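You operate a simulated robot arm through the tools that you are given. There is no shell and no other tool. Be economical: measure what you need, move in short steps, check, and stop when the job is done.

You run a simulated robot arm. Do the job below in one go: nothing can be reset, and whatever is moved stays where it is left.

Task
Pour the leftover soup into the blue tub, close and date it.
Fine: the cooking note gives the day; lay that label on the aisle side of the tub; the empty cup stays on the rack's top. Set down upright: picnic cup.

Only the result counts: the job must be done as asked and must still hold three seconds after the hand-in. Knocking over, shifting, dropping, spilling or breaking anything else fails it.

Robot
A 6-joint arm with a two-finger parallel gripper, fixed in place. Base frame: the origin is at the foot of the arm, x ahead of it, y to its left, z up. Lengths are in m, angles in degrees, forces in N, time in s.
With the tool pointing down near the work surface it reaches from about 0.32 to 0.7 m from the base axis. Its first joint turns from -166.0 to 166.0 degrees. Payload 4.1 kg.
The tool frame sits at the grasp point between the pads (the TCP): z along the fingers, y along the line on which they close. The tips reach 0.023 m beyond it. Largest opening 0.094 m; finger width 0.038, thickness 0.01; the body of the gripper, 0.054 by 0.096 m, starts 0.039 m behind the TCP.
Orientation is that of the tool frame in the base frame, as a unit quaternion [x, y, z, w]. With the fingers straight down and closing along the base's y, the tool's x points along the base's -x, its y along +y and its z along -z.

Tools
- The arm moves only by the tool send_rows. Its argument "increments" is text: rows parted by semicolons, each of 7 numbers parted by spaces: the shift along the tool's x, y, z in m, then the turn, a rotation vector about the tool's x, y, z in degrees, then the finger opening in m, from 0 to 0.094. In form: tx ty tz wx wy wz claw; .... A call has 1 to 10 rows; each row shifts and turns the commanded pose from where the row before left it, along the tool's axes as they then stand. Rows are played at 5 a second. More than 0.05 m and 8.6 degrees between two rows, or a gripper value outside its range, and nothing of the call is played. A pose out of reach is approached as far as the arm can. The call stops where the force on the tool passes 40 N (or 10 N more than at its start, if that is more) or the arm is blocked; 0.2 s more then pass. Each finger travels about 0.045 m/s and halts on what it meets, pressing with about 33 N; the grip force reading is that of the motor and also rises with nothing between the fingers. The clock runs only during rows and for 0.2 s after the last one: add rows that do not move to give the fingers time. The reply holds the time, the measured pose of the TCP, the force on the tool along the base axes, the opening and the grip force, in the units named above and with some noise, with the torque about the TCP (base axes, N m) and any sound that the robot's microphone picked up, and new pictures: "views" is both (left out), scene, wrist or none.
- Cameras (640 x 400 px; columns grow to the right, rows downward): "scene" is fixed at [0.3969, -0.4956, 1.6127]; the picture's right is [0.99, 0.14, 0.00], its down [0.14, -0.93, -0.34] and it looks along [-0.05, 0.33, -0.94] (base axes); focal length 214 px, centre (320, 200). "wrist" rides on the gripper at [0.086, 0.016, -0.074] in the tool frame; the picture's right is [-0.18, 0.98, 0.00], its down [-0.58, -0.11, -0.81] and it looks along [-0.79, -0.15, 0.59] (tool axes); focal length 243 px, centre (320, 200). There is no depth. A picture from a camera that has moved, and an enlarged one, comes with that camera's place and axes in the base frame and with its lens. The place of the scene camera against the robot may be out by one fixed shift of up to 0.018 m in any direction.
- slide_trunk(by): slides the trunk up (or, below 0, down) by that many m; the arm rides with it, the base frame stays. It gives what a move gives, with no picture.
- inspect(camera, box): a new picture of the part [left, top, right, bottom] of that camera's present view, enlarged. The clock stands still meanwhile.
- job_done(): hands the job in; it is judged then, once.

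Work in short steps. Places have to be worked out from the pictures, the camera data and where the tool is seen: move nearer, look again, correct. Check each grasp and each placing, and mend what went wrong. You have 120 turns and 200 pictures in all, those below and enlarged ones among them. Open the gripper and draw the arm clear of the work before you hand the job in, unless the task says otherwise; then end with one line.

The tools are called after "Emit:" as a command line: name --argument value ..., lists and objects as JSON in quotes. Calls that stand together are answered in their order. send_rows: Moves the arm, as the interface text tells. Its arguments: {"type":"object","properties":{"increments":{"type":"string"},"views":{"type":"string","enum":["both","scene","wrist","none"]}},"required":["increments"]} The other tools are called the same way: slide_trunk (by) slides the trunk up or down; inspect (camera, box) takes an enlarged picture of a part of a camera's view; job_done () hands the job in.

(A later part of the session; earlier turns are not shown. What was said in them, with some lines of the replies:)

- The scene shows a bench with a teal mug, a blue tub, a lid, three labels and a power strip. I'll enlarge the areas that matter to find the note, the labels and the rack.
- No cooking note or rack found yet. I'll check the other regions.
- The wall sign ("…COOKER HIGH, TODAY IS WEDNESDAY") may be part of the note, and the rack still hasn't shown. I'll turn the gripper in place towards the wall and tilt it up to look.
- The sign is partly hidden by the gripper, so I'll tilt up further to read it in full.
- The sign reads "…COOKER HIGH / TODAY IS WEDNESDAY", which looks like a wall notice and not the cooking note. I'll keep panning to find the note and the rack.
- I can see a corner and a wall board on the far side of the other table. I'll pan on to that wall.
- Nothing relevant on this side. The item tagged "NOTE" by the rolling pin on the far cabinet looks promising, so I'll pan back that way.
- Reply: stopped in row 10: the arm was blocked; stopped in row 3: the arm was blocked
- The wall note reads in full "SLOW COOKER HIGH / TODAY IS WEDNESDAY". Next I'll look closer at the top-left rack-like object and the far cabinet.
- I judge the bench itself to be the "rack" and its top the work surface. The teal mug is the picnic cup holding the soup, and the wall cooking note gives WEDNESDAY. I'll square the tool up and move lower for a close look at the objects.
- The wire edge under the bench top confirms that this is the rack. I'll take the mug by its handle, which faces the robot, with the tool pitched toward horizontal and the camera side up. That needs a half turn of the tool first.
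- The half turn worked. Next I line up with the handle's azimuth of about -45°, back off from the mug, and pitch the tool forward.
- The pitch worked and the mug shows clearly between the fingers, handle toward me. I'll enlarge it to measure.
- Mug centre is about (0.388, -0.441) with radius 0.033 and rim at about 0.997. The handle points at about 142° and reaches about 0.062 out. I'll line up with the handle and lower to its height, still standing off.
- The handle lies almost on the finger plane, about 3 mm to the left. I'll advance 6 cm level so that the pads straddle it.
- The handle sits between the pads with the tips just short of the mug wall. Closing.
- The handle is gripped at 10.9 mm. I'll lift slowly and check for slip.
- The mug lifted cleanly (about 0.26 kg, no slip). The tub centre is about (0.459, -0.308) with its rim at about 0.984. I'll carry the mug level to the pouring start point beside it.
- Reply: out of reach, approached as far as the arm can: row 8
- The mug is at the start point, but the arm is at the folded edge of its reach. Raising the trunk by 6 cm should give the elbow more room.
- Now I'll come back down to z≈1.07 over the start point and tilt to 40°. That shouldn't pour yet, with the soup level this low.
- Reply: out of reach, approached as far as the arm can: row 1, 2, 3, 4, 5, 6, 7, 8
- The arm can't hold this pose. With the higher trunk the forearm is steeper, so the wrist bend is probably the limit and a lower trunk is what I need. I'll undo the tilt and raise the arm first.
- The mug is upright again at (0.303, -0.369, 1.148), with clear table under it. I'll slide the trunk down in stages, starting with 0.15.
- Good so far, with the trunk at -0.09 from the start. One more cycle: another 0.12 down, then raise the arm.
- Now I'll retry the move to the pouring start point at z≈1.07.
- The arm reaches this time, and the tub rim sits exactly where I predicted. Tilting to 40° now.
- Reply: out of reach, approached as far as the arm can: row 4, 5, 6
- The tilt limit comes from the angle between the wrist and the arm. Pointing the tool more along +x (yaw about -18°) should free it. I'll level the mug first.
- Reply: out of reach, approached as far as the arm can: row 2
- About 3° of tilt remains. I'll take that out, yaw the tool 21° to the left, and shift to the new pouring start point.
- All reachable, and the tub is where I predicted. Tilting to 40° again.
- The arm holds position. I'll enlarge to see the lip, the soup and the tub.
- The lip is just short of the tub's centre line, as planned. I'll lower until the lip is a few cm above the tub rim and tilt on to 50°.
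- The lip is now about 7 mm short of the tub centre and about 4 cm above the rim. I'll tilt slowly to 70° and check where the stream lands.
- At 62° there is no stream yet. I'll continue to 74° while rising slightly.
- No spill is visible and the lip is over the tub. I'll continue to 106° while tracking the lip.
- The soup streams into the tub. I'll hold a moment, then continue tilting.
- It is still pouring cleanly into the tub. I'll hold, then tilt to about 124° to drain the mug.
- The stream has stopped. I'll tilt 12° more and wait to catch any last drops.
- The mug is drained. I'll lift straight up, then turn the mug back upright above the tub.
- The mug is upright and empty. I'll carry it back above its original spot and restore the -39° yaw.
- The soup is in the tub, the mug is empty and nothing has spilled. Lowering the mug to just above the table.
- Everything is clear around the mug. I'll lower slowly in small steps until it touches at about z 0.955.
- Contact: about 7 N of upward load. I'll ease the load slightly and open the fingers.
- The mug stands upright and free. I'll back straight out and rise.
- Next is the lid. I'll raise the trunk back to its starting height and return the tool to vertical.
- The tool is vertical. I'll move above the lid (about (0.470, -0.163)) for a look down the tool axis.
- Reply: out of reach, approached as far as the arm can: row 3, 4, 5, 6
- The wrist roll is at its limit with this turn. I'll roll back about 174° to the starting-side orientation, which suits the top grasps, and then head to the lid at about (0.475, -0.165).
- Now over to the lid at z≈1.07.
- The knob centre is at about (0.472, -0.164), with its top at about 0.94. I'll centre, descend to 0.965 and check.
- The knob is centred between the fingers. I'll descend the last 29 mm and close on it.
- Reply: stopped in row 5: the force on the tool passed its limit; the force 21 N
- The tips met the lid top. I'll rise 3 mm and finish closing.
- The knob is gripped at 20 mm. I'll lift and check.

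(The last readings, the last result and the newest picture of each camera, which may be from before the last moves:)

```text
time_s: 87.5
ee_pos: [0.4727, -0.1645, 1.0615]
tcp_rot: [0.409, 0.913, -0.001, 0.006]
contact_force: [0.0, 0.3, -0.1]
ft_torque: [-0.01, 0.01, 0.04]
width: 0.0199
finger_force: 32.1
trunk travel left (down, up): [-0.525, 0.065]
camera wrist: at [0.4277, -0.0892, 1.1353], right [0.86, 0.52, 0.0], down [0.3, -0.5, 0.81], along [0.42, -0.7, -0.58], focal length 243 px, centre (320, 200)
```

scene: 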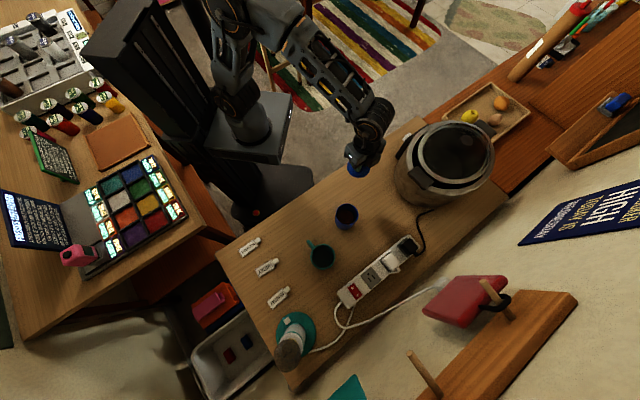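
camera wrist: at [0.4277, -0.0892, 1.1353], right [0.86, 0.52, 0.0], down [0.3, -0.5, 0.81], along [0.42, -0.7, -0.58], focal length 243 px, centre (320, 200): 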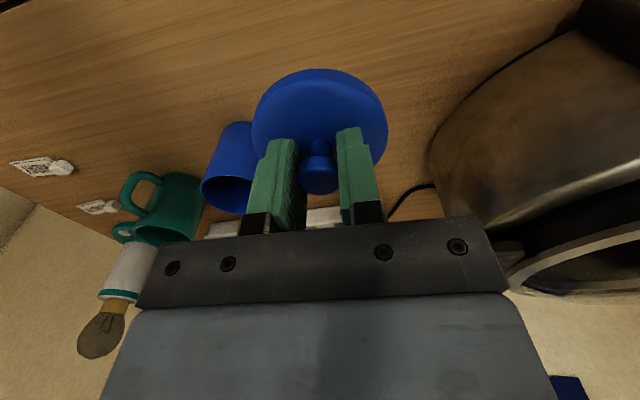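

The lid is held level. I'll go most of the way toward the tub and look again to refine its position.

Emit:
send_rows --increments "0 -0.0209 0 0 0 0 0;0 -0.0209 0 0 0 0 0;0 -0.0209 0 0 0 0 0;0 -0.0209 0 0 0 0 0;0 -0.0209 0 0 0 0 0;0 0 0 0 0 0 0" --views "both"

```text
time_s: 88.9
ee_pos: [0.3931, -0.2327, 1.0614]
tcp_rot: [0.409, 0.913, -0.002, 0.006]
contact_force: [-0.7, 1.6, -0.7]
ft_torque: [0.01, 0.0, 0.0]
width: 0.0199
finger_force: 33.3
trunk travel left (down, up): [-0.525, 0.065]
camera wrist: at [0.3487, -0.1577, 1.1361], right [0.86, 0.52, 0.0], down [0.3, -0.5, 0.81], along [0.42, -0.69, -0.58], focal length 243 px, centre (320, 200)
```

scene: 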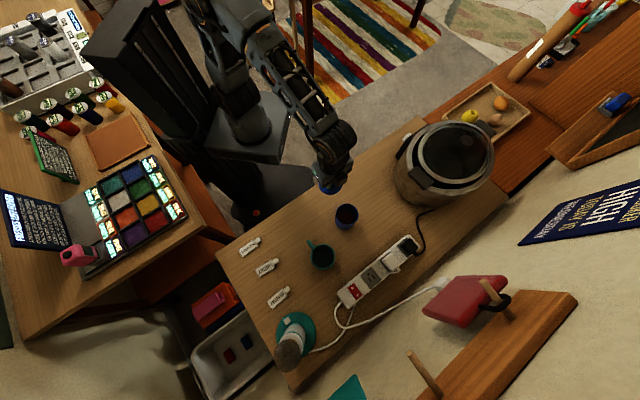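
wrist: 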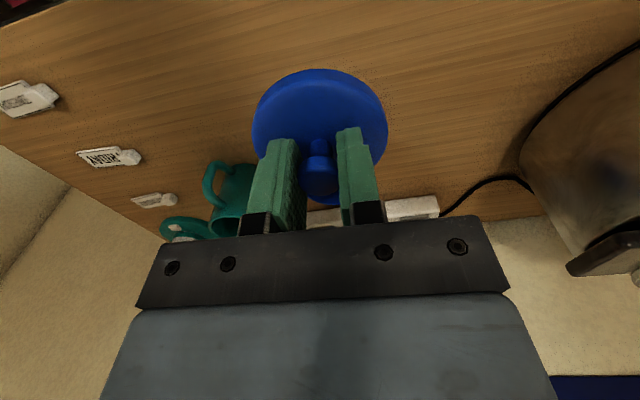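

The lid hides the tub from the wrist camera. Combining the wrist and scene estimates, the tub centre is about (0.458, -0.304). I'll move over it, still at height.

Emit:
send_rows --increments "-0.0241 0.0003 0 0 0 0 0;-0.0241 0.0003 0 0 0 0 0;-0.0241 0.0002 0 0 0 0 0;-0.0241 0.0002 0 0 0 0 0;0 0 0 0 0 0 0" --views "wrist"

Emit:
inspect --camera "scene" --box '[300, 170, 400, 250]'

```text
time_s: 90.1
ee_pos: [0.4565, -0.3053, 1.0625]
tcp_rot: [0.409, 0.912, -0.001, 0.005]
contact_force: [0.1, -0.4, 0.0]
ft_torque: [0.01, 0.0, -0.01]
width: 0.0198
finger_force: 32.8
trunk travel left (down, up): [-0.525, 0.065]
camera wrist: at [0.4126, -0.2292, 1.1356], right [0.86, 0.52, 0.0], down [0.3, -0.5, 0.81], along [0.42, -0.69, -0.58], focal length 243 px, centre (320, 200)
```

wrist: 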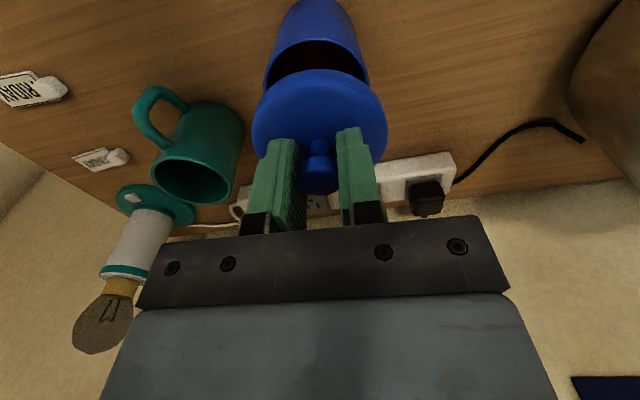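

```text
5.00 times, centred on (350, 210) of scene
camera zoom: at [0.3969, -0.4956, 1.6127], right [0.99, 0.14, 0.0], down [0.14, -0.93, -0.34], along [-0.05, 0.33, -0.94], focal length 1072 px, centre (170, 150)
```

zoom: 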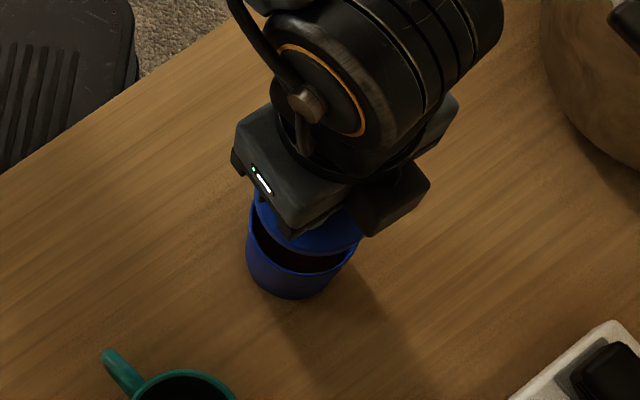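

Emit:
inspect --camera "wrist" --box '[220, 0, 420, 140]'

```text
2.86 times, centred on (320, 70) of wrist
camera zoom: at [0.4126, -0.2292, 1.1356], right [0.86, 0.52, 0.0], down [0.3, -0.5, 0.81], along [0.42, -0.69, -0.58], focal length 693 px, centre (320, 571)
```

zoom: 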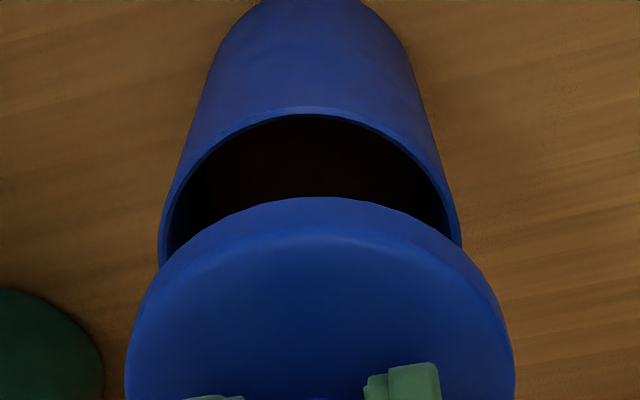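

The tub is offset about -3 mm along the tool's y. I'll correct for that and descend to 1.04, just above contact.

Emit:
send_rows --increments "-0.001 -0.0028 0.008 0 0 0 0;0 0 0.012 0 0 0 0;0 0 0 0 0 0 0" --views "wrist"

Emit:
inspect --camera "wrist" --box '[220, 0, 420, 140]'

Emit:
inspect --camera "scene" --box '[310, 190, 390, 240]'

```text
time_s: 90.9
ee_pos: [0.4568, -0.3091, 1.042]
tcp_rot: [0.409, 0.912, -0.002, 0.006]
contact_force: [-1.2, -0.6, -0.2]
ft_torque: [-0.01, 0.02, 0.02]
width: 0.0198
finger_force: 33.2
trunk travel left (down, up): [-0.525, 0.065]
camera wrist: at [0.4115, -0.2322, 1.1163], right [0.86, 0.52, 0.0], down [0.3, -0.5, 0.81], along [0.42, -0.7, -0.58], focal length 243 px, centre (320, 200)
```

wrist: 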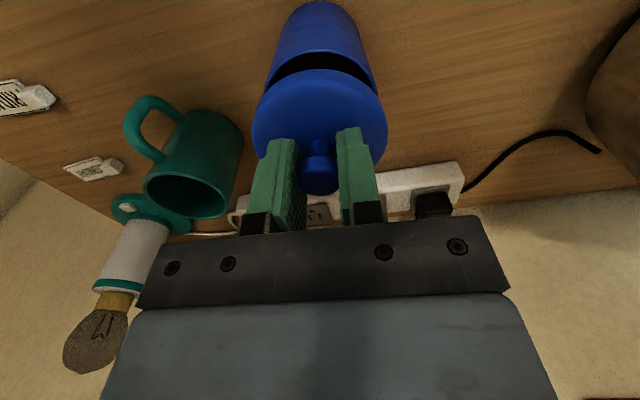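

```text
2.86 times, centred on (320, 70) of wrist
camera zoom: at [0.4115, -0.2322, 1.1163], right [0.86, 0.52, 0.0], down [0.3, -0.5, 0.81], along [0.42, -0.7, -0.58], focal length 693 px, centre (320, 571)
```

zoom: 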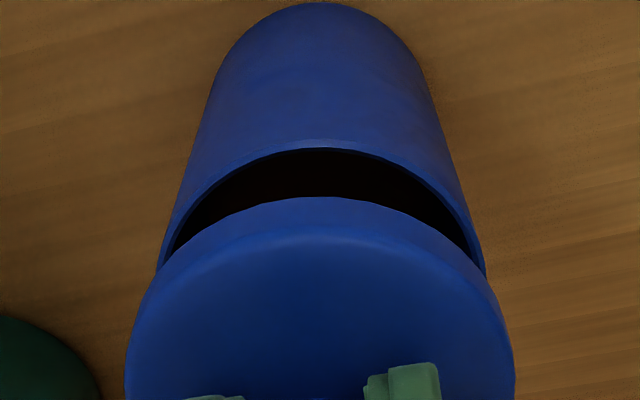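

```text
8.00 times, centred on (350, 215) of scene
camera zoom: at [0.3969, -0.4956, 1.6127], right [0.99, 0.14, 0.0], down [0.14, -0.93, -0.34], along [-0.05, 0.33, -0.94], focal length 1716 px, centre (80, 80)
```

zoom: 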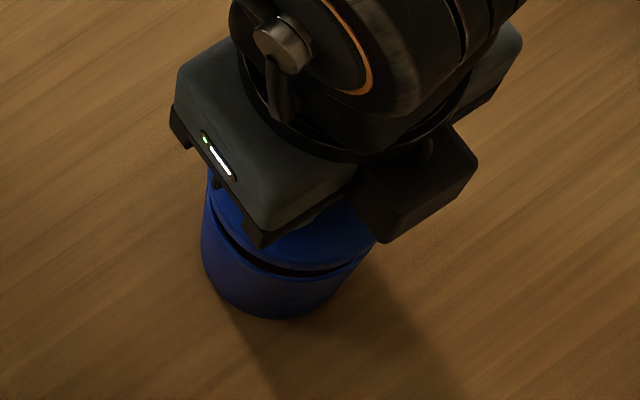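

The rim (z≈0.988) is now centred under the lid in both directions. I'll lower slowly until it seats.

Emit:
send_rows --increments "0 0 0.006 0 0 0 0;0 0 0.003 0 0 0 0;0 0 0.002 0 0 0 0;0 0 0.002 0 0 0 0;0 0 0 0 0 0 0" --views "wrist"

```text
time_s: 92.1
ee_pos: [0.4572, -0.3087, 1.0296]
tcp_rot: [0.41, 0.912, -0.001, 0.006]
contact_force: [-0.4, 0.0, -0.1]
ft_torque: [-0.01, -0.01, -0.02]
width: 0.0199
finger_force: 32.8
trunk travel left (down, up): [-0.525, 0.065]
camera wrist: at [0.4123, -0.2328, 1.1034], right [0.86, 0.52, 0.0], down [0.3, -0.5, 0.81], along [0.42, -0.7, -0.58], focal length 243 px, centre (320, 200)
```

wrist: 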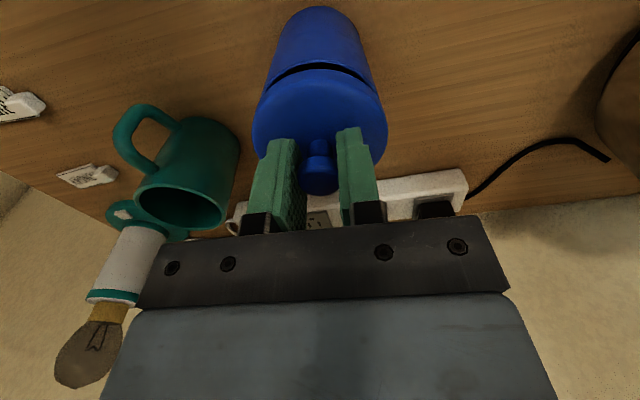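

No contact yet, so I keep lowering in 2 mm steps.

Emit:
send_rows --increments "0 0 0.002 0 0 0 0;0 0 0.002 0 0 0 0;0 0 0.002 0 0 0 0;0 0 0 0 0 0 0" --views "wrist"

Emit:
inspect --camera "wrist" --box '[220, 0, 420, 140]'

```text
time_s: 93.1
ee_pos: [0.4564, -0.3068, 1.0235]
tcp_rot: [0.409, 0.912, -0.002, 0.006]
contact_force: [-0.1, -0.1, -0.2]
ft_torque: [-0.02, -0.02, -0.01]
width: 0.0197
finger_force: 33.1
trunk travel left (down, up): [-0.525, 0.065]
camera wrist: at [0.4117, -0.2321, 1.0973], right [0.86, 0.52, 0.0], down [0.3, -0.5, 0.81], along [0.42, -0.7, -0.58], focal length 243 px, centre (320, 200)
```

wrist: 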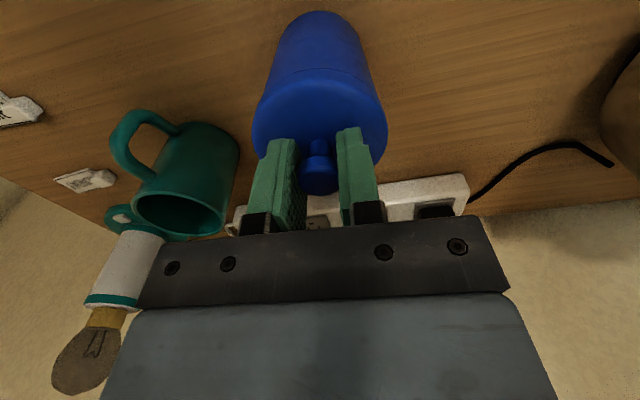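

```text
2.86 times, centred on (320, 70) of wrist
camera zoom: at [0.4117, -0.2321, 1.0973], right [0.86, 0.52, 0.0], down [0.3, -0.5, 0.81], along [0.42, -0.7, -0.58], focal length 693 px, centre (320, 571)
```

zoom: 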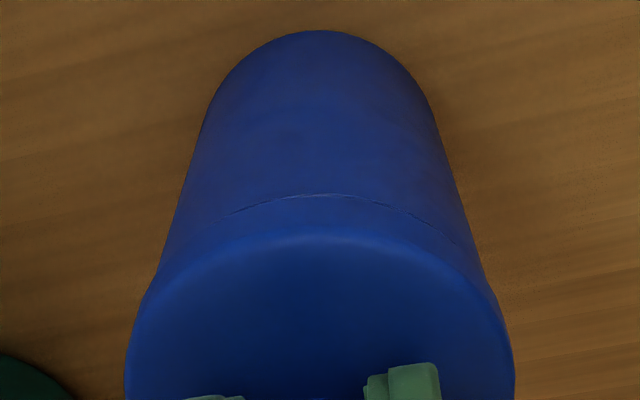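

The gap is nearly closed. Continuing down gently.

Emit:
send_rows --increments "0 0 0.0015 0 0 0 0;0 0 0.0015 0 0 0 0;0 0 0 0 0 0 0" --views "none"

Emit:
send_rows --increments "0 0 0.0015 0 0 0 0;0 0 0.0015 0 0 0 0;0 0 0 0 0 0 0" --views "wrist"

Emit:
inspect --camera "wrist" --box '[220, 0, 420, 140]'

```text
time_s: 93.9
ee_pos: [0.4561, -0.3084, 1.0203]
tcp_rot: [0.409, 0.913, -0.002, 0.007]
contact_force: [0.1, -0.9, 0.4]
ft_torque: [0.02, 0.03, 0.0]
width: 0.0202
finger_force: 33.0
trunk travel left (down, up): [-0.525, 0.065]
```

```text
time_s: 94.7
ee_pos: [0.4564, -0.3067, 1.0195]
tcp_rot: [0.409, 0.912, -0.003, 0.008]
contact_force: [0.2, 0.3, 25.3]
ft_torque: [0.38, 0.52, 0.01]
width: 0.0201
finger_force: 32.9
trunk travel left (down, up): [-0.525, 0.065]
heard: snap
camera wrist: at [0.4115, -0.2313, 1.0935], right [0.86, 0.52, 0.01], down [0.29, -0.5, 0.82], along [0.42, -0.7, -0.58], focal length 243 px, centre (320, 200)
```

wrist: 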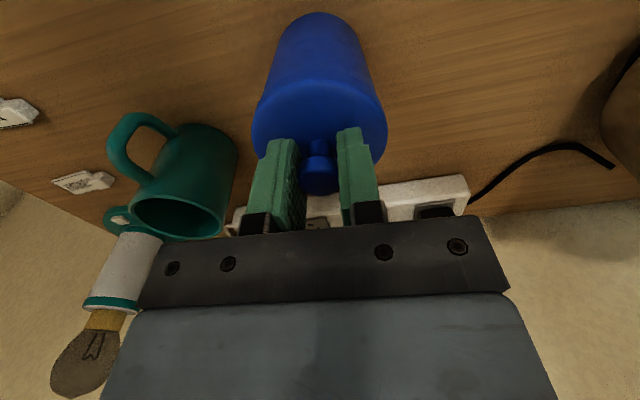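

```text
2.86 times, centred on (320, 70) of wrist
camera zoom: at [0.4115, -0.2313, 1.0935], right [0.86, 0.52, 0.01], down [0.29, -0.5, 0.82], along [0.42, -0.7, -0.58], focal length 693 px, centre (320, 571)
```

zoom: 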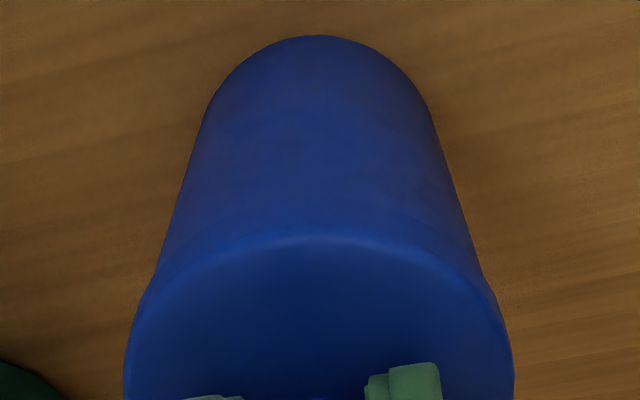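

The lid snapped shut. I'll ease the load, open, and lift away.

Emit:
send_rows --increments "0 0 -0.001 0 0 0 0;0 0 0 0 0 0 0.03;0 0 0 0 0 0 0.05;0 0 0 0 0 0 0.06;0 0 -0.01 0 0 0 0.06;0 0 -0.03 0 0 0 0.06;0 0 -0.04 0 0 0 0.06;0 0 -0.04 0 0 0 0.06;0 0 0 0 0 0 0.06" --views "both"

Emit:
inspect --camera "wrist" --box '[0, 0, 420, 240]'

```text
time_s: 96.7
ee_pos: [0.4573, -0.3081, 1.1384]
tcp_rot: [0.41, 0.912, -0.002, 0.007]
contact_force: [0.5, 1.0, -0.3]
ft_torque: [0.04, 0.02, 0.01]
width: 0.0598
finger_force: 0.0
trunk travel left (down, up): [-0.525, 0.065]
camera wrist: at [0.412, -0.2309, 1.2124], right [0.86, 0.52, 0.0], down [0.3, -0.5, 0.81], along [0.42, -0.7, -0.58], focal length 243 px, centre (320, 200)
```

scene: 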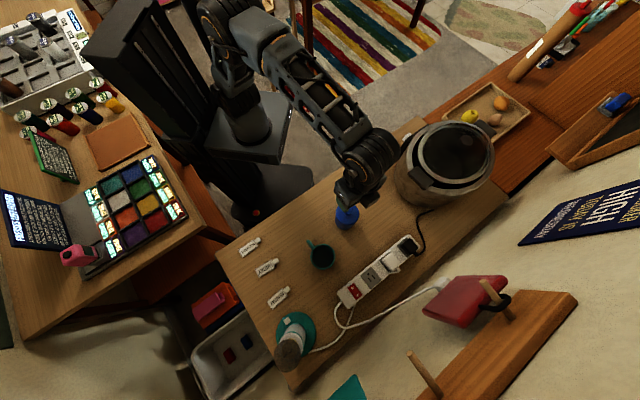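
wrist: 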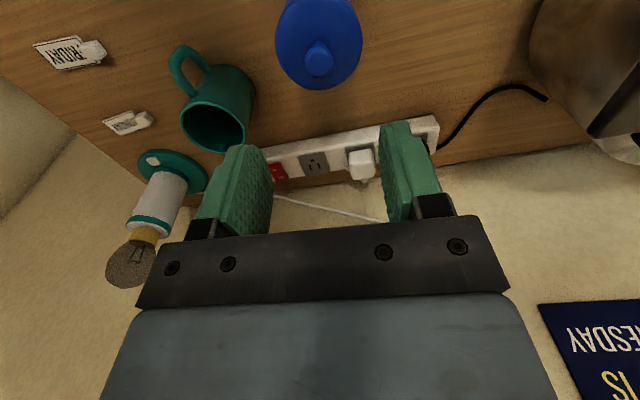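

```text
1.52 times, centred on (210, 120) of wrist
camera zoom: at [0.412, -0.2309, 1.2124], right [0.86, 0.52, 0.0], down [0.3, -0.5, 0.81], along [0.42, -0.7, -0.58], focal length 370 px, centre (488, 322)
```

zoom: 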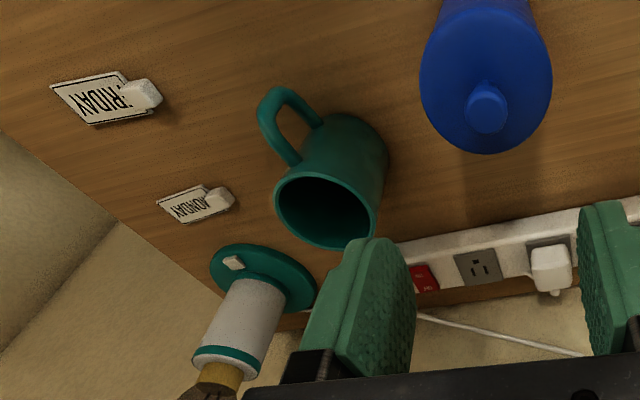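

The lid is on and the mug stands upright. Now the WEDNESDAY label: I'll move above its tab (about (0.182, -0.419)) and turn to align the fingers across it.

Emit:
send_rows --increments "0.0144 -0.0392 0.007 0 0 0 0.06;0.0144 -0.0392 0.007 0 0 0 0.06;0.0144 -0.0392 0.007 0 0 0 0.06;0.0144 -0.0392 0.007 0 0 0 0.06;0.0144 -0.0392 0.007 0 0 0 0.06;0.0144 -0.0392 0.007 0 0 0 0.06;0.0144 -0.0392 0.007 0 0 0 0.06;0 0 0 0 0 0 0.06" --views "none"

Emit:
send_rows --increments "0 0 0 0 0 8.6 0.06;0 0 0 0 0 8.6 0.06;0 0 0 0 0 8.6 0.06;0 0 0 0 0 8.6 0.06;0 0 0 0 0 8.6 0.06;0 0 0 0 0 8.6 0.06;0 0 0 0 0 8.6 0.06;0 0 0 0 0 8.6 0.06;0 0 0 0 0 8.6 0.06;0 0 0 0 0 8.6 0.06" --views "both"

```text
time_s: 98.5
ee_pos: [0.1845, -0.4131, 1.0859]
tcp_rot: [0.409, 0.912, -0.002, 0.006]
contact_force: [1.1, 0.5, -0.1]
ft_torque: [0.03, 0.0, 0.0]
width: 0.0599
finger_force: 0.0
trunk travel left (down, up): [-0.525, 0.065]
```

```text
time_s: 100.7
ee_pos: [0.1859, -0.4145, 1.0873]
tcp_rot: [0.922, 0.388, 0.002, 0.005]
contact_force: [0.1, 0.0, 0.6]
ft_torque: [-0.02, -0.02, 0.01]
width: 0.0602
finger_force: 0.2
trunk travel left (down, up): [-0.525, 0.065]
camera wrist: at [0.2573, -0.3636, 1.1627], right [0.57, -0.82, 0.01], down [-0.49, -0.33, 0.8], along [-0.66, -0.47, -0.59], focal length 243 px, centre (320, 200)
```

scene: 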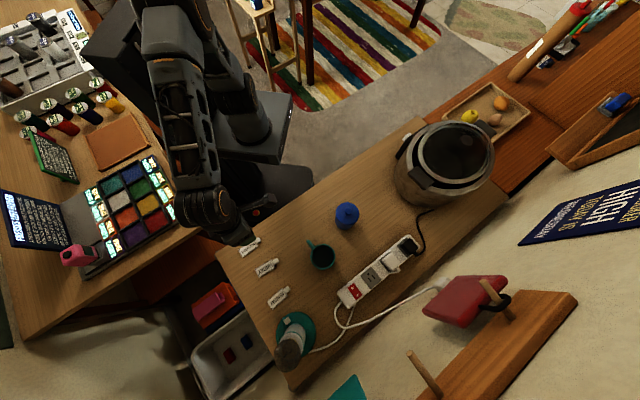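
wrist: 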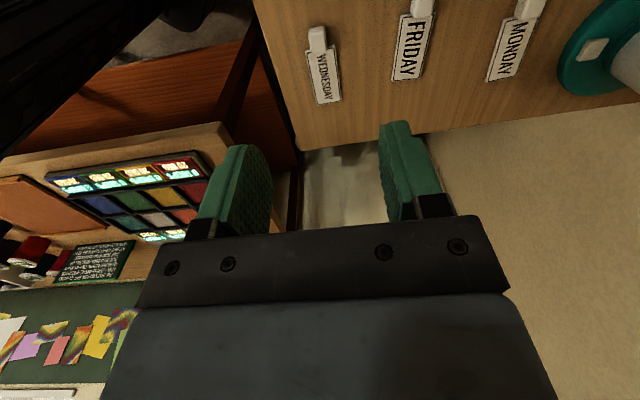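

Emit:
inspect --camera "wrist" --box '[280, 10, 380, 120]'

Emit:
inspect --camera "scene" --box '[225, 220, 305, 280]'

```text
3.64 times, centred on (330, 65) of wrist
camera zoom: at [0.2573, -0.3636, 1.1627], right [0.57, -0.82, 0.01], down [-0.49, -0.33, 0.8], along [-0.66, -0.47, -0.59], focal length 882 px, centre (284, 691)
```

zoom: 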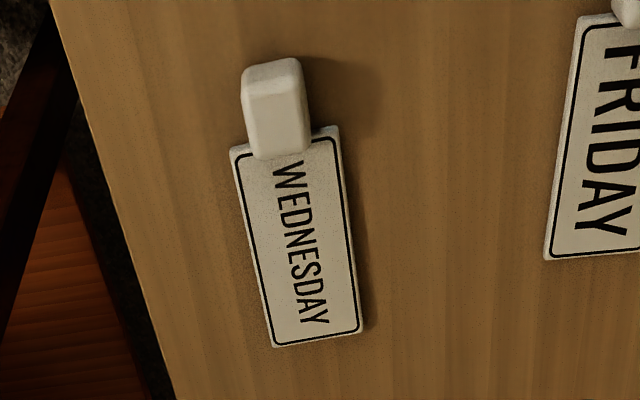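

```text
6.67 times, centred on (265, 250) of scene
camera zoom: at [0.3969, -0.4956, 1.6127], right [0.99, 0.14, 0.0], down [0.14, -0.93, -0.34], along [-0.05, 0.33, -0.94], focal length 1430 px, centre (687, -133)
```

zoom: 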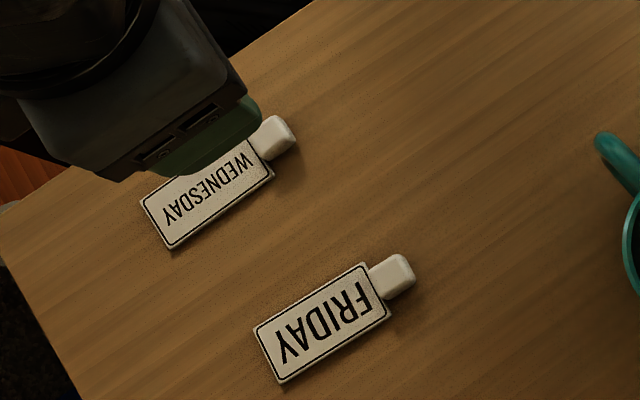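

The tab is a raised block centred at about (0.182, -0.418), about 15 mm wide. I'll centre slightly outboard so the fingers clear the plate, lower to 0.96 and check.

Emit:
send_rows --increments "0.0046 -0.001 0.03 0 0 2 0.04;0 0 0.04 0 0 0 0.04;0 0 0.04 0 0 0 0.04;0 0 0.017 0 0 0 0.04;0 0 0 0 0 0 0.04" --views "wrist"

Emit:
inspect --camera "wrist" --box '[240, 60, 400, 220]'

```text
time_s: 101.9
ee_pos: [0.1882, -0.4118, 0.9602]
tcp_rot: [0.928, 0.372, 0.003, 0.005]
contact_force: [-0.2, 0.5, 0.0]
ft_torque: [0.02, -0.02, 0.04]
width: 0.0401
finger_force: 0.0
trunk travel left (down, up): [-0.525, 0.065]
camera wrist: at [0.2623, -0.3632, 1.0352], right [0.55, -0.84, 0.01], down [-0.5, -0.32, 0.8], along [-0.67, -0.45, -0.59], focal length 243 px, centre (320, 200)
```

wrist: 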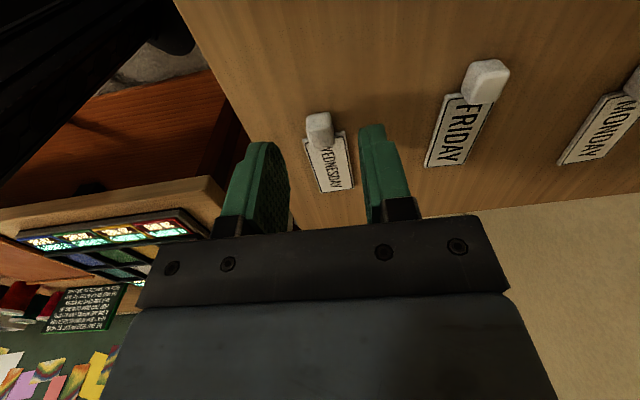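

```text
2.50 times, centred on (320, 140) of wrist
camera zoom: at [0.2623, -0.3632, 1.0352], right [0.55, -0.84, 0.01], down [-0.5, -0.32, 0.8], along [-0.67, -0.45, -0.59], focal length 606 px, centre (320, 350)
```

zoom: 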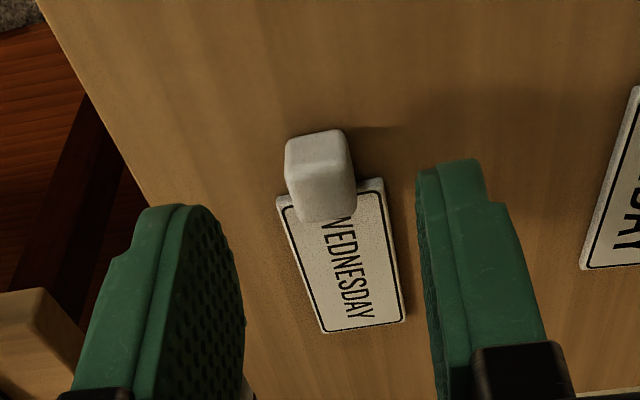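

The tab is centred between the fingers. I'll descend to about 0.928 and close.

Emit:
send_rows --increments "0 0 0.015 0 0 0 0.04;0 0 0.012 0 0 0 0.04;0 0 0.004 0 0 0 0.04;0 0 0 0 0 0 0.04" --views "wrist"

Emit:
inspect --camera "wrist" --box '[240, 60, 400, 220]'

```text
time_s: 102.9
ee_pos: [0.1887, -0.4111, 0.9283]
tcp_rot: [0.928, 0.372, 0.003, 0.005]
contact_force: [0.3, 0.1, 0.1]
ft_torque: [0.02, 0.0, -0.01]
width: 0.0399
finger_force: 0.0
trunk travel left (down, up): [-0.525, 0.065]
camera wrist: at [0.263, -0.3628, 1.0042], right [0.55, -0.84, 0.01], down [-0.5, -0.32, 0.8], along [-0.67, -0.44, -0.59], focal length 243 px, centre (320, 200)
```

wrist: 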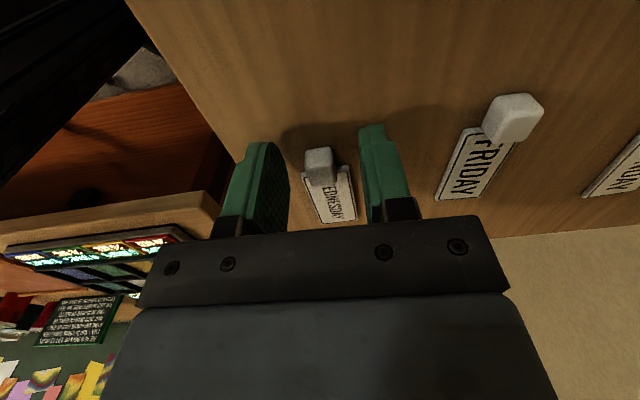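

```text
2.50 times, centred on (320, 140) of wrist
camera zoom: at [0.263, -0.3628, 1.0042], right [0.55, -0.84, 0.01], down [-0.5, -0.32, 0.8], along [-0.67, -0.44, -0.59], focal length 606 px, centre (320, 350)
```

zoom: 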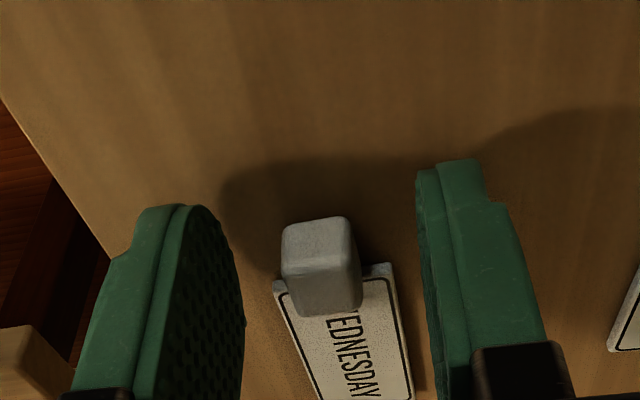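

Emit:
send_rows --increments "0 0 0 0 0 0 0.02;0 0 0 0 0 0 0;0 0 0 0 0 0 0;0 0 0 0 0 0 0;0 0 0 0 0 0 0;0 0 -0.005 0 0 0 0;0 0 -0.02 0 0 0 0;0 0 -0.03 0 0 0 0;0 0 0 0 0 0 0" --views "both"

Emit:
inspect --camera "wrist" --box '[220, 80, 420, 260]'

```text
time_s: 104.9
ee_pos: [0.1882, -0.4109, 0.9847]
tcp_rot: [0.928, 0.371, 0.002, 0.006]
contact_force: [-0.2, -0.2, 0.0]
ft_torque: [0.0, 0.02, 0.0]
width: 0.0146
finger_force: 33.3
trunk travel left (down, up): [-0.525, 0.065]
camera wrist: at [0.2612, -0.3634, 1.0595], right [0.55, -0.84, 0.01], down [-0.5, -0.32, 0.8], along [-0.67, -0.45, -0.59], focal length 243 px, centre (320, 200)
```

scene: 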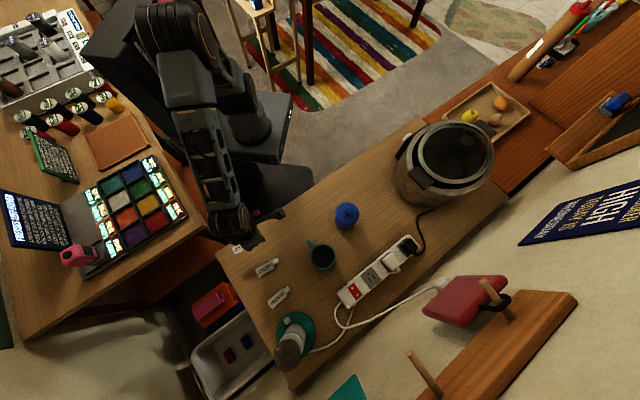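
wrist: 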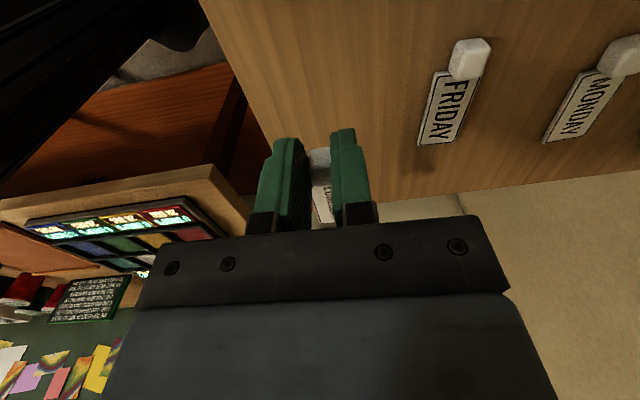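

```text
2.22 times, centred on (320, 170) of wrist
camera zoom: at [0.2612, -0.3634, 1.0595], right [0.55, -0.84, 0.01], down [-0.5, -0.32, 0.8], along [-0.67, -0.45, -0.59], focal length 539 px, centre (320, 267)
```

zoom: 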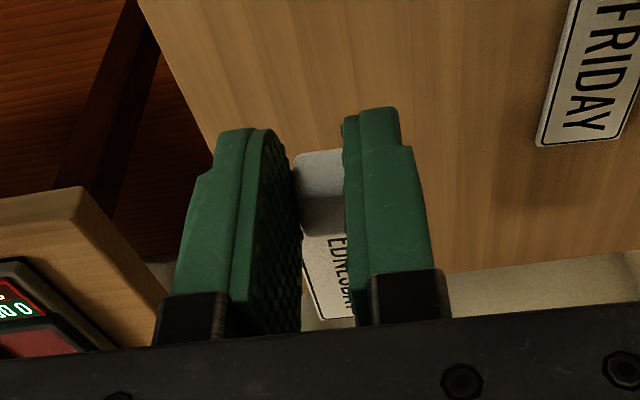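

The label is held by its tab (14.6 mm). The aisle is on the robot's side of the rack, so the plate's centre goes about 9 cm from the tub centre on that side, parallel to the edge. I'll lift and carry it there.

Emit:
send_rows --increments "0 0 -0.03 0 0 0 0;0 0 -0.03 0 0 0 0;0.0393 0.0028 0 0 0 0 0;0.0393 0.0028 0 0 0 0 0;0.0393 0.0028 0 0 0 0 0;0.0393 0.0028 0 0 0 0 0;0.0393 0.0028 0 0 0 0 0;0.0393 0.0028 0 0 0 0 0;0.0393 0.0028 0 0 0 0 0;0.0393 0.0028 0 0 0 0 0" --views "both"

Emit:
inspect --camera "scene" --box '[290, 140, 430, 240]'

```text
time_s: 107.1
ee_pos: [0.4298, -0.2084, 1.0441]
tcp_rot: [0.928, 0.372, 0.003, 0.006]
contact_force: [0.2, 0.8, 0.2]
ft_torque: [0.0, 0.0, -0.02]
width: 0.0146
finger_force: 32.6
trunk travel left (down, up): [-0.525, 0.065]
camera wrist: at [0.505, -0.1595, 1.1197], right [0.55, -0.84, 0.01], down [-0.5, -0.32, 0.8], along [-0.67, -0.44, -0.59], focal length 243 px, centre (320, 200)
```

scene: 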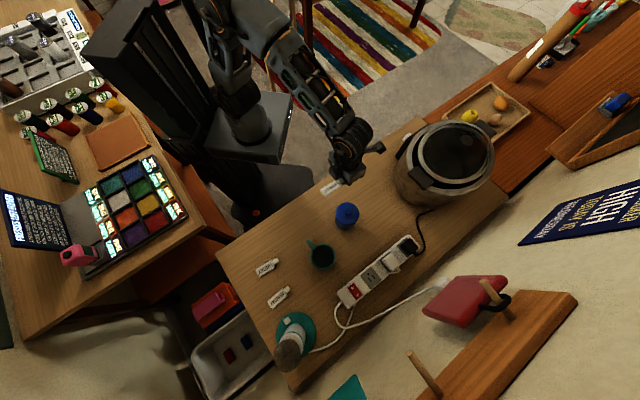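
wrist: 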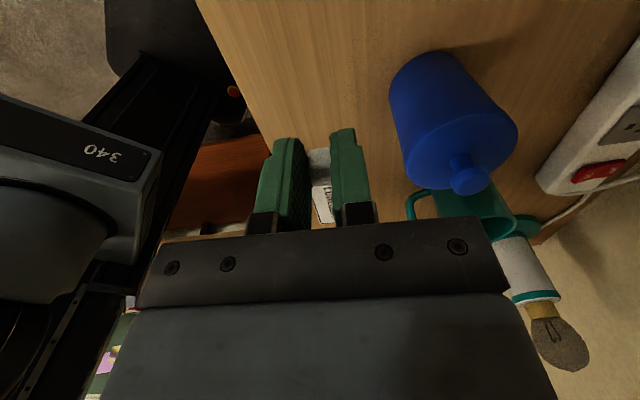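

```text
4.00 times, centred on (360, 190) of scene
camera zoom: at [0.3969, -0.4956, 1.6127], right [0.99, 0.14, 0.0], down [0.14, -0.93, -0.34], along [-0.05, 0.33, -0.94], focal length 858 px, centre (160, 240)
```

zoom: 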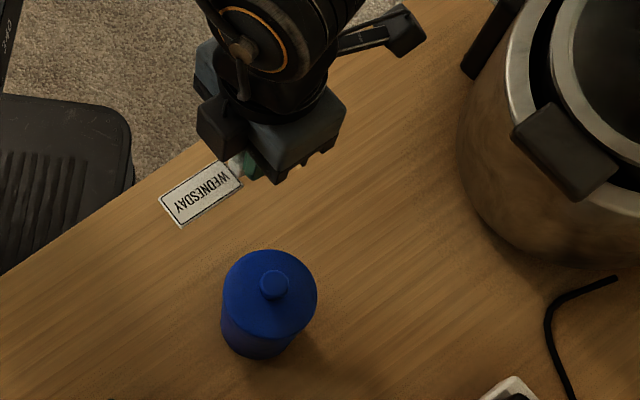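

The position is good and the gripper clears the lid and the cooker. I'll lower to just above the surface.

Emit:
send_rows --increments "0 0 0.04 0 0 0 0;0 0 0.04 0 0 0 0;0 0 0.025 0 0 0 0;0 0 0.005 0 0 0 0;0 0 0 0 0 0 0" --views "both"

Emit:
inspect --camera "scene" --box '[290, 140, 430, 240]'

```text
time_s: 108.3
ee_pos: [0.4325, -0.2107, 0.9356]
tcp_rot: [0.928, 0.372, 0.002, 0.006]
contact_force: [-0.6, 0.2, -0.4]
ft_torque: [0.0, 0.03, 0.0]
width: 0.0144
finger_force: 33.0
trunk travel left (down, up): [-0.525, 0.065]
camera wrist: at [0.5064, -0.1612, 1.0103], right [0.55, -0.84, 0.01], down [-0.5, -0.32, 0.8], along [-0.67, -0.45, -0.59], focal length 243 px, centre (320, 200)
```

scene: 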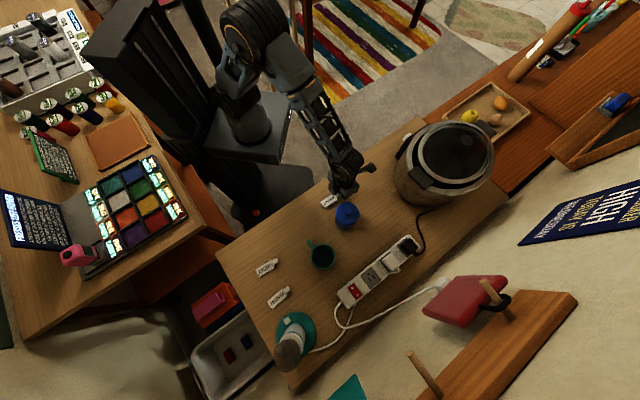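
wrist: 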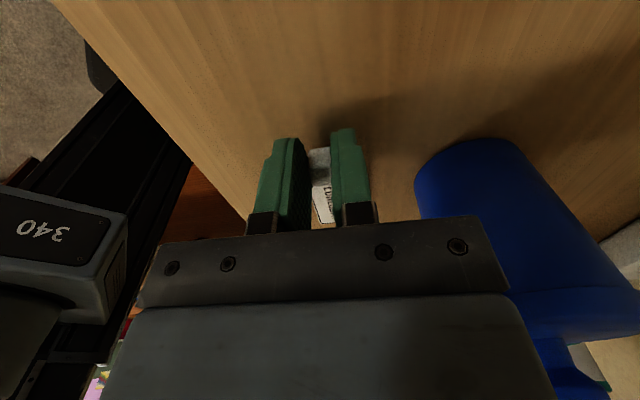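

```text
4.00 times, centred on (360, 190) of scene
camera zoom: at [0.3969, -0.4956, 1.6127], right [0.99, 0.14, 0.0], down [0.14, -0.93, -0.34], along [-0.05, 0.33, -0.94], focal length 858 px, centre (160, 240)
```

zoom: 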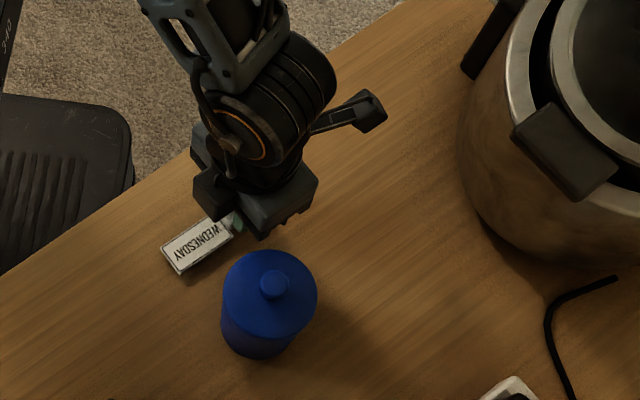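

Lowering the last few millimetres in small steps.

Emit:
send_rows --increments "0 0 0.003 0 0 0 0;0 0 0.002 0 0 0 0;0 0 0.001 0 0 0 0;0 0 0 0 0 0 0" --views "none"

```text
time_s: 109.3
ee_pos: [0.4322, -0.2104, 0.9296]
tcp_rot: [0.928, 0.372, 0.002, 0.005]
contact_force: [0.2, 0.5, -0.7]
ft_torque: [0.04, 0.02, -0.01]
width: 0.0145
finger_force: 33.1
trunk travel left (down, up): [-0.525, 0.065]
```

Emit:
send_rows --increments "0 0 0.001 0 0 0 0;0 0 0.001 0 0 0 0;0 0 0 0 0 0 0" --views "none"

```text
time_s: 110.1
ee_pos: [0.4318, -0.2101, 0.9285]
tcp_rot: [0.928, 0.372, 0.004, 0.008]
contact_force: [1.0, 1.7, 15.2]
ft_torque: [-0.13, 0.31, 0.02]
width: 0.0144
finger_force: 32.6
trunk travel left (down, up): [-0.525, 0.065]
```

Contact with the surface. I'll ease 1 mm, open, and lift straight up.

Emit:
send_rows --increments "0 0 -0.001 0 0 0 0;0 0 0 0 0 0 0.025;0 0 0 0 0 0 0.035;0 0 0 0 0 0 0.035;0 0 -0.01 0 0 0 0.035;0 0 -0.03 0 0 0 0.035;0 0 -0.04 0 0 0 0.035;0 0 -0.045 0 0 0 0.035;0 0 -0.045 0 0 0 0.035;0 0 0 0 0 0 0.035" --views "wrist"

```text
time_s: 112.3
ee_pos: [0.4329, -0.2096, 1.1002]
tcp_rot: [0.928, 0.373, 0.002, 0.005]
contact_force: [0.0, -0.5, -0.4]
ft_torque: [-0.02, -0.02, -0.04]
width: 0.0349
finger_force: 0.0
trunk travel left (down, up): [-0.525, 0.065]
camera wrist: at [0.5067, -0.1615, 1.1753], right [0.55, -0.84, 0.01], down [-0.5, -0.32, 0.8], along [-0.67, -0.45, -0.59], focal length 243 px, centre (320, 200)
```

wrist: 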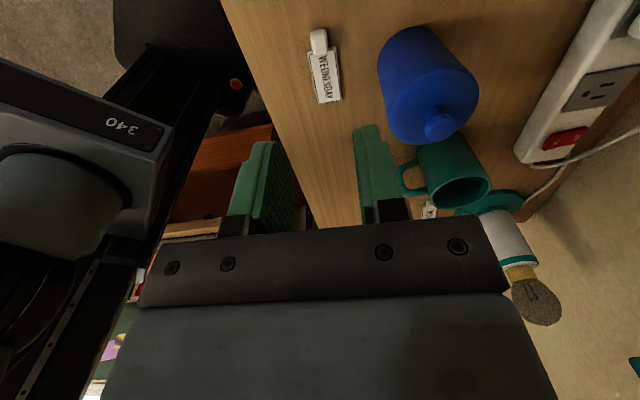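

The label lies flat beside the tub. I'll draw the arm clear with a final look.

Emit:
send_rows --increments "0 0 -0.045 0 0 0 0.06;0 0 -0.045 0 0 0 0.08;0 0 -0.045 0 0 0 0.09;0 -0.03 -0.02 0 0 0 0.09;-0.03 -0.03 0 0 0 0 0.09;-0.03 -0.03 0 0 0 0 0.09;-0.03 -0.03 0 0 0 0 0.09;0 0 0 0 0 0 0.09" --views "scene"

Emit:
inspect --camera "scene" --box '[210, 160, 430, 300]'

```text
time_s: 114.1
ee_pos: [0.281, -0.1853, 1.2524]
tcp_rot: [0.928, 0.372, 0.003, 0.005]
contact_force: [-0.6, -0.6, -0.8]
ft_torque: [0.02, 0.0, -0.02]
width: 0.0901
finger_force: 0.0
trunk travel left (down, up): [-0.525, 0.065]
```

scene: 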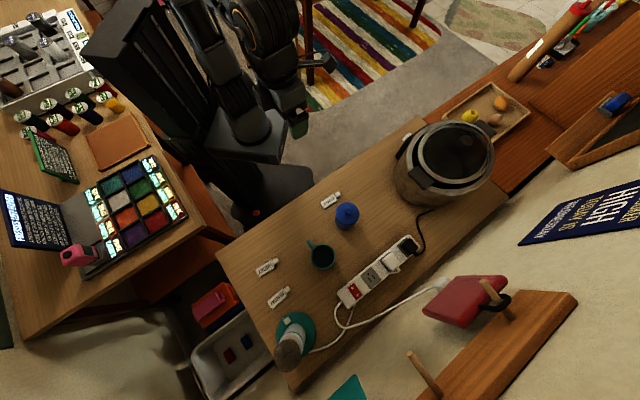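

```text
2.86 times, centred on (320, 230) of scene
camera zoom: at [0.3969, -0.4956, 1.6127], right [0.99, 0.14, 0.0], down [0.14, -0.93, -0.34], along [-0.05, 0.33, -0.94], focal length 613 px, centre (320, 114)
```

zoom: 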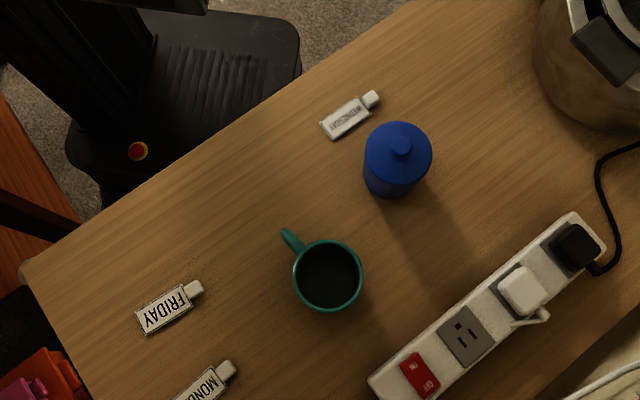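

The tub is closed and the WEDNESDAY label lies on its aisle side. The empty mug stands upright on the rack top, and I see no spills or shifted items. Handing in.

Emit:
job_done

```text
The job is handed in.
```

I poured the soup into the blue tub and snapped its lid shut, laid the WEDNESDAY label on the aisle side, and left the empty picnic cup upright on the rack top; the day comes from the wall note, "SLOW COOKER HIGH / TODAY IS WEDNESDAY".
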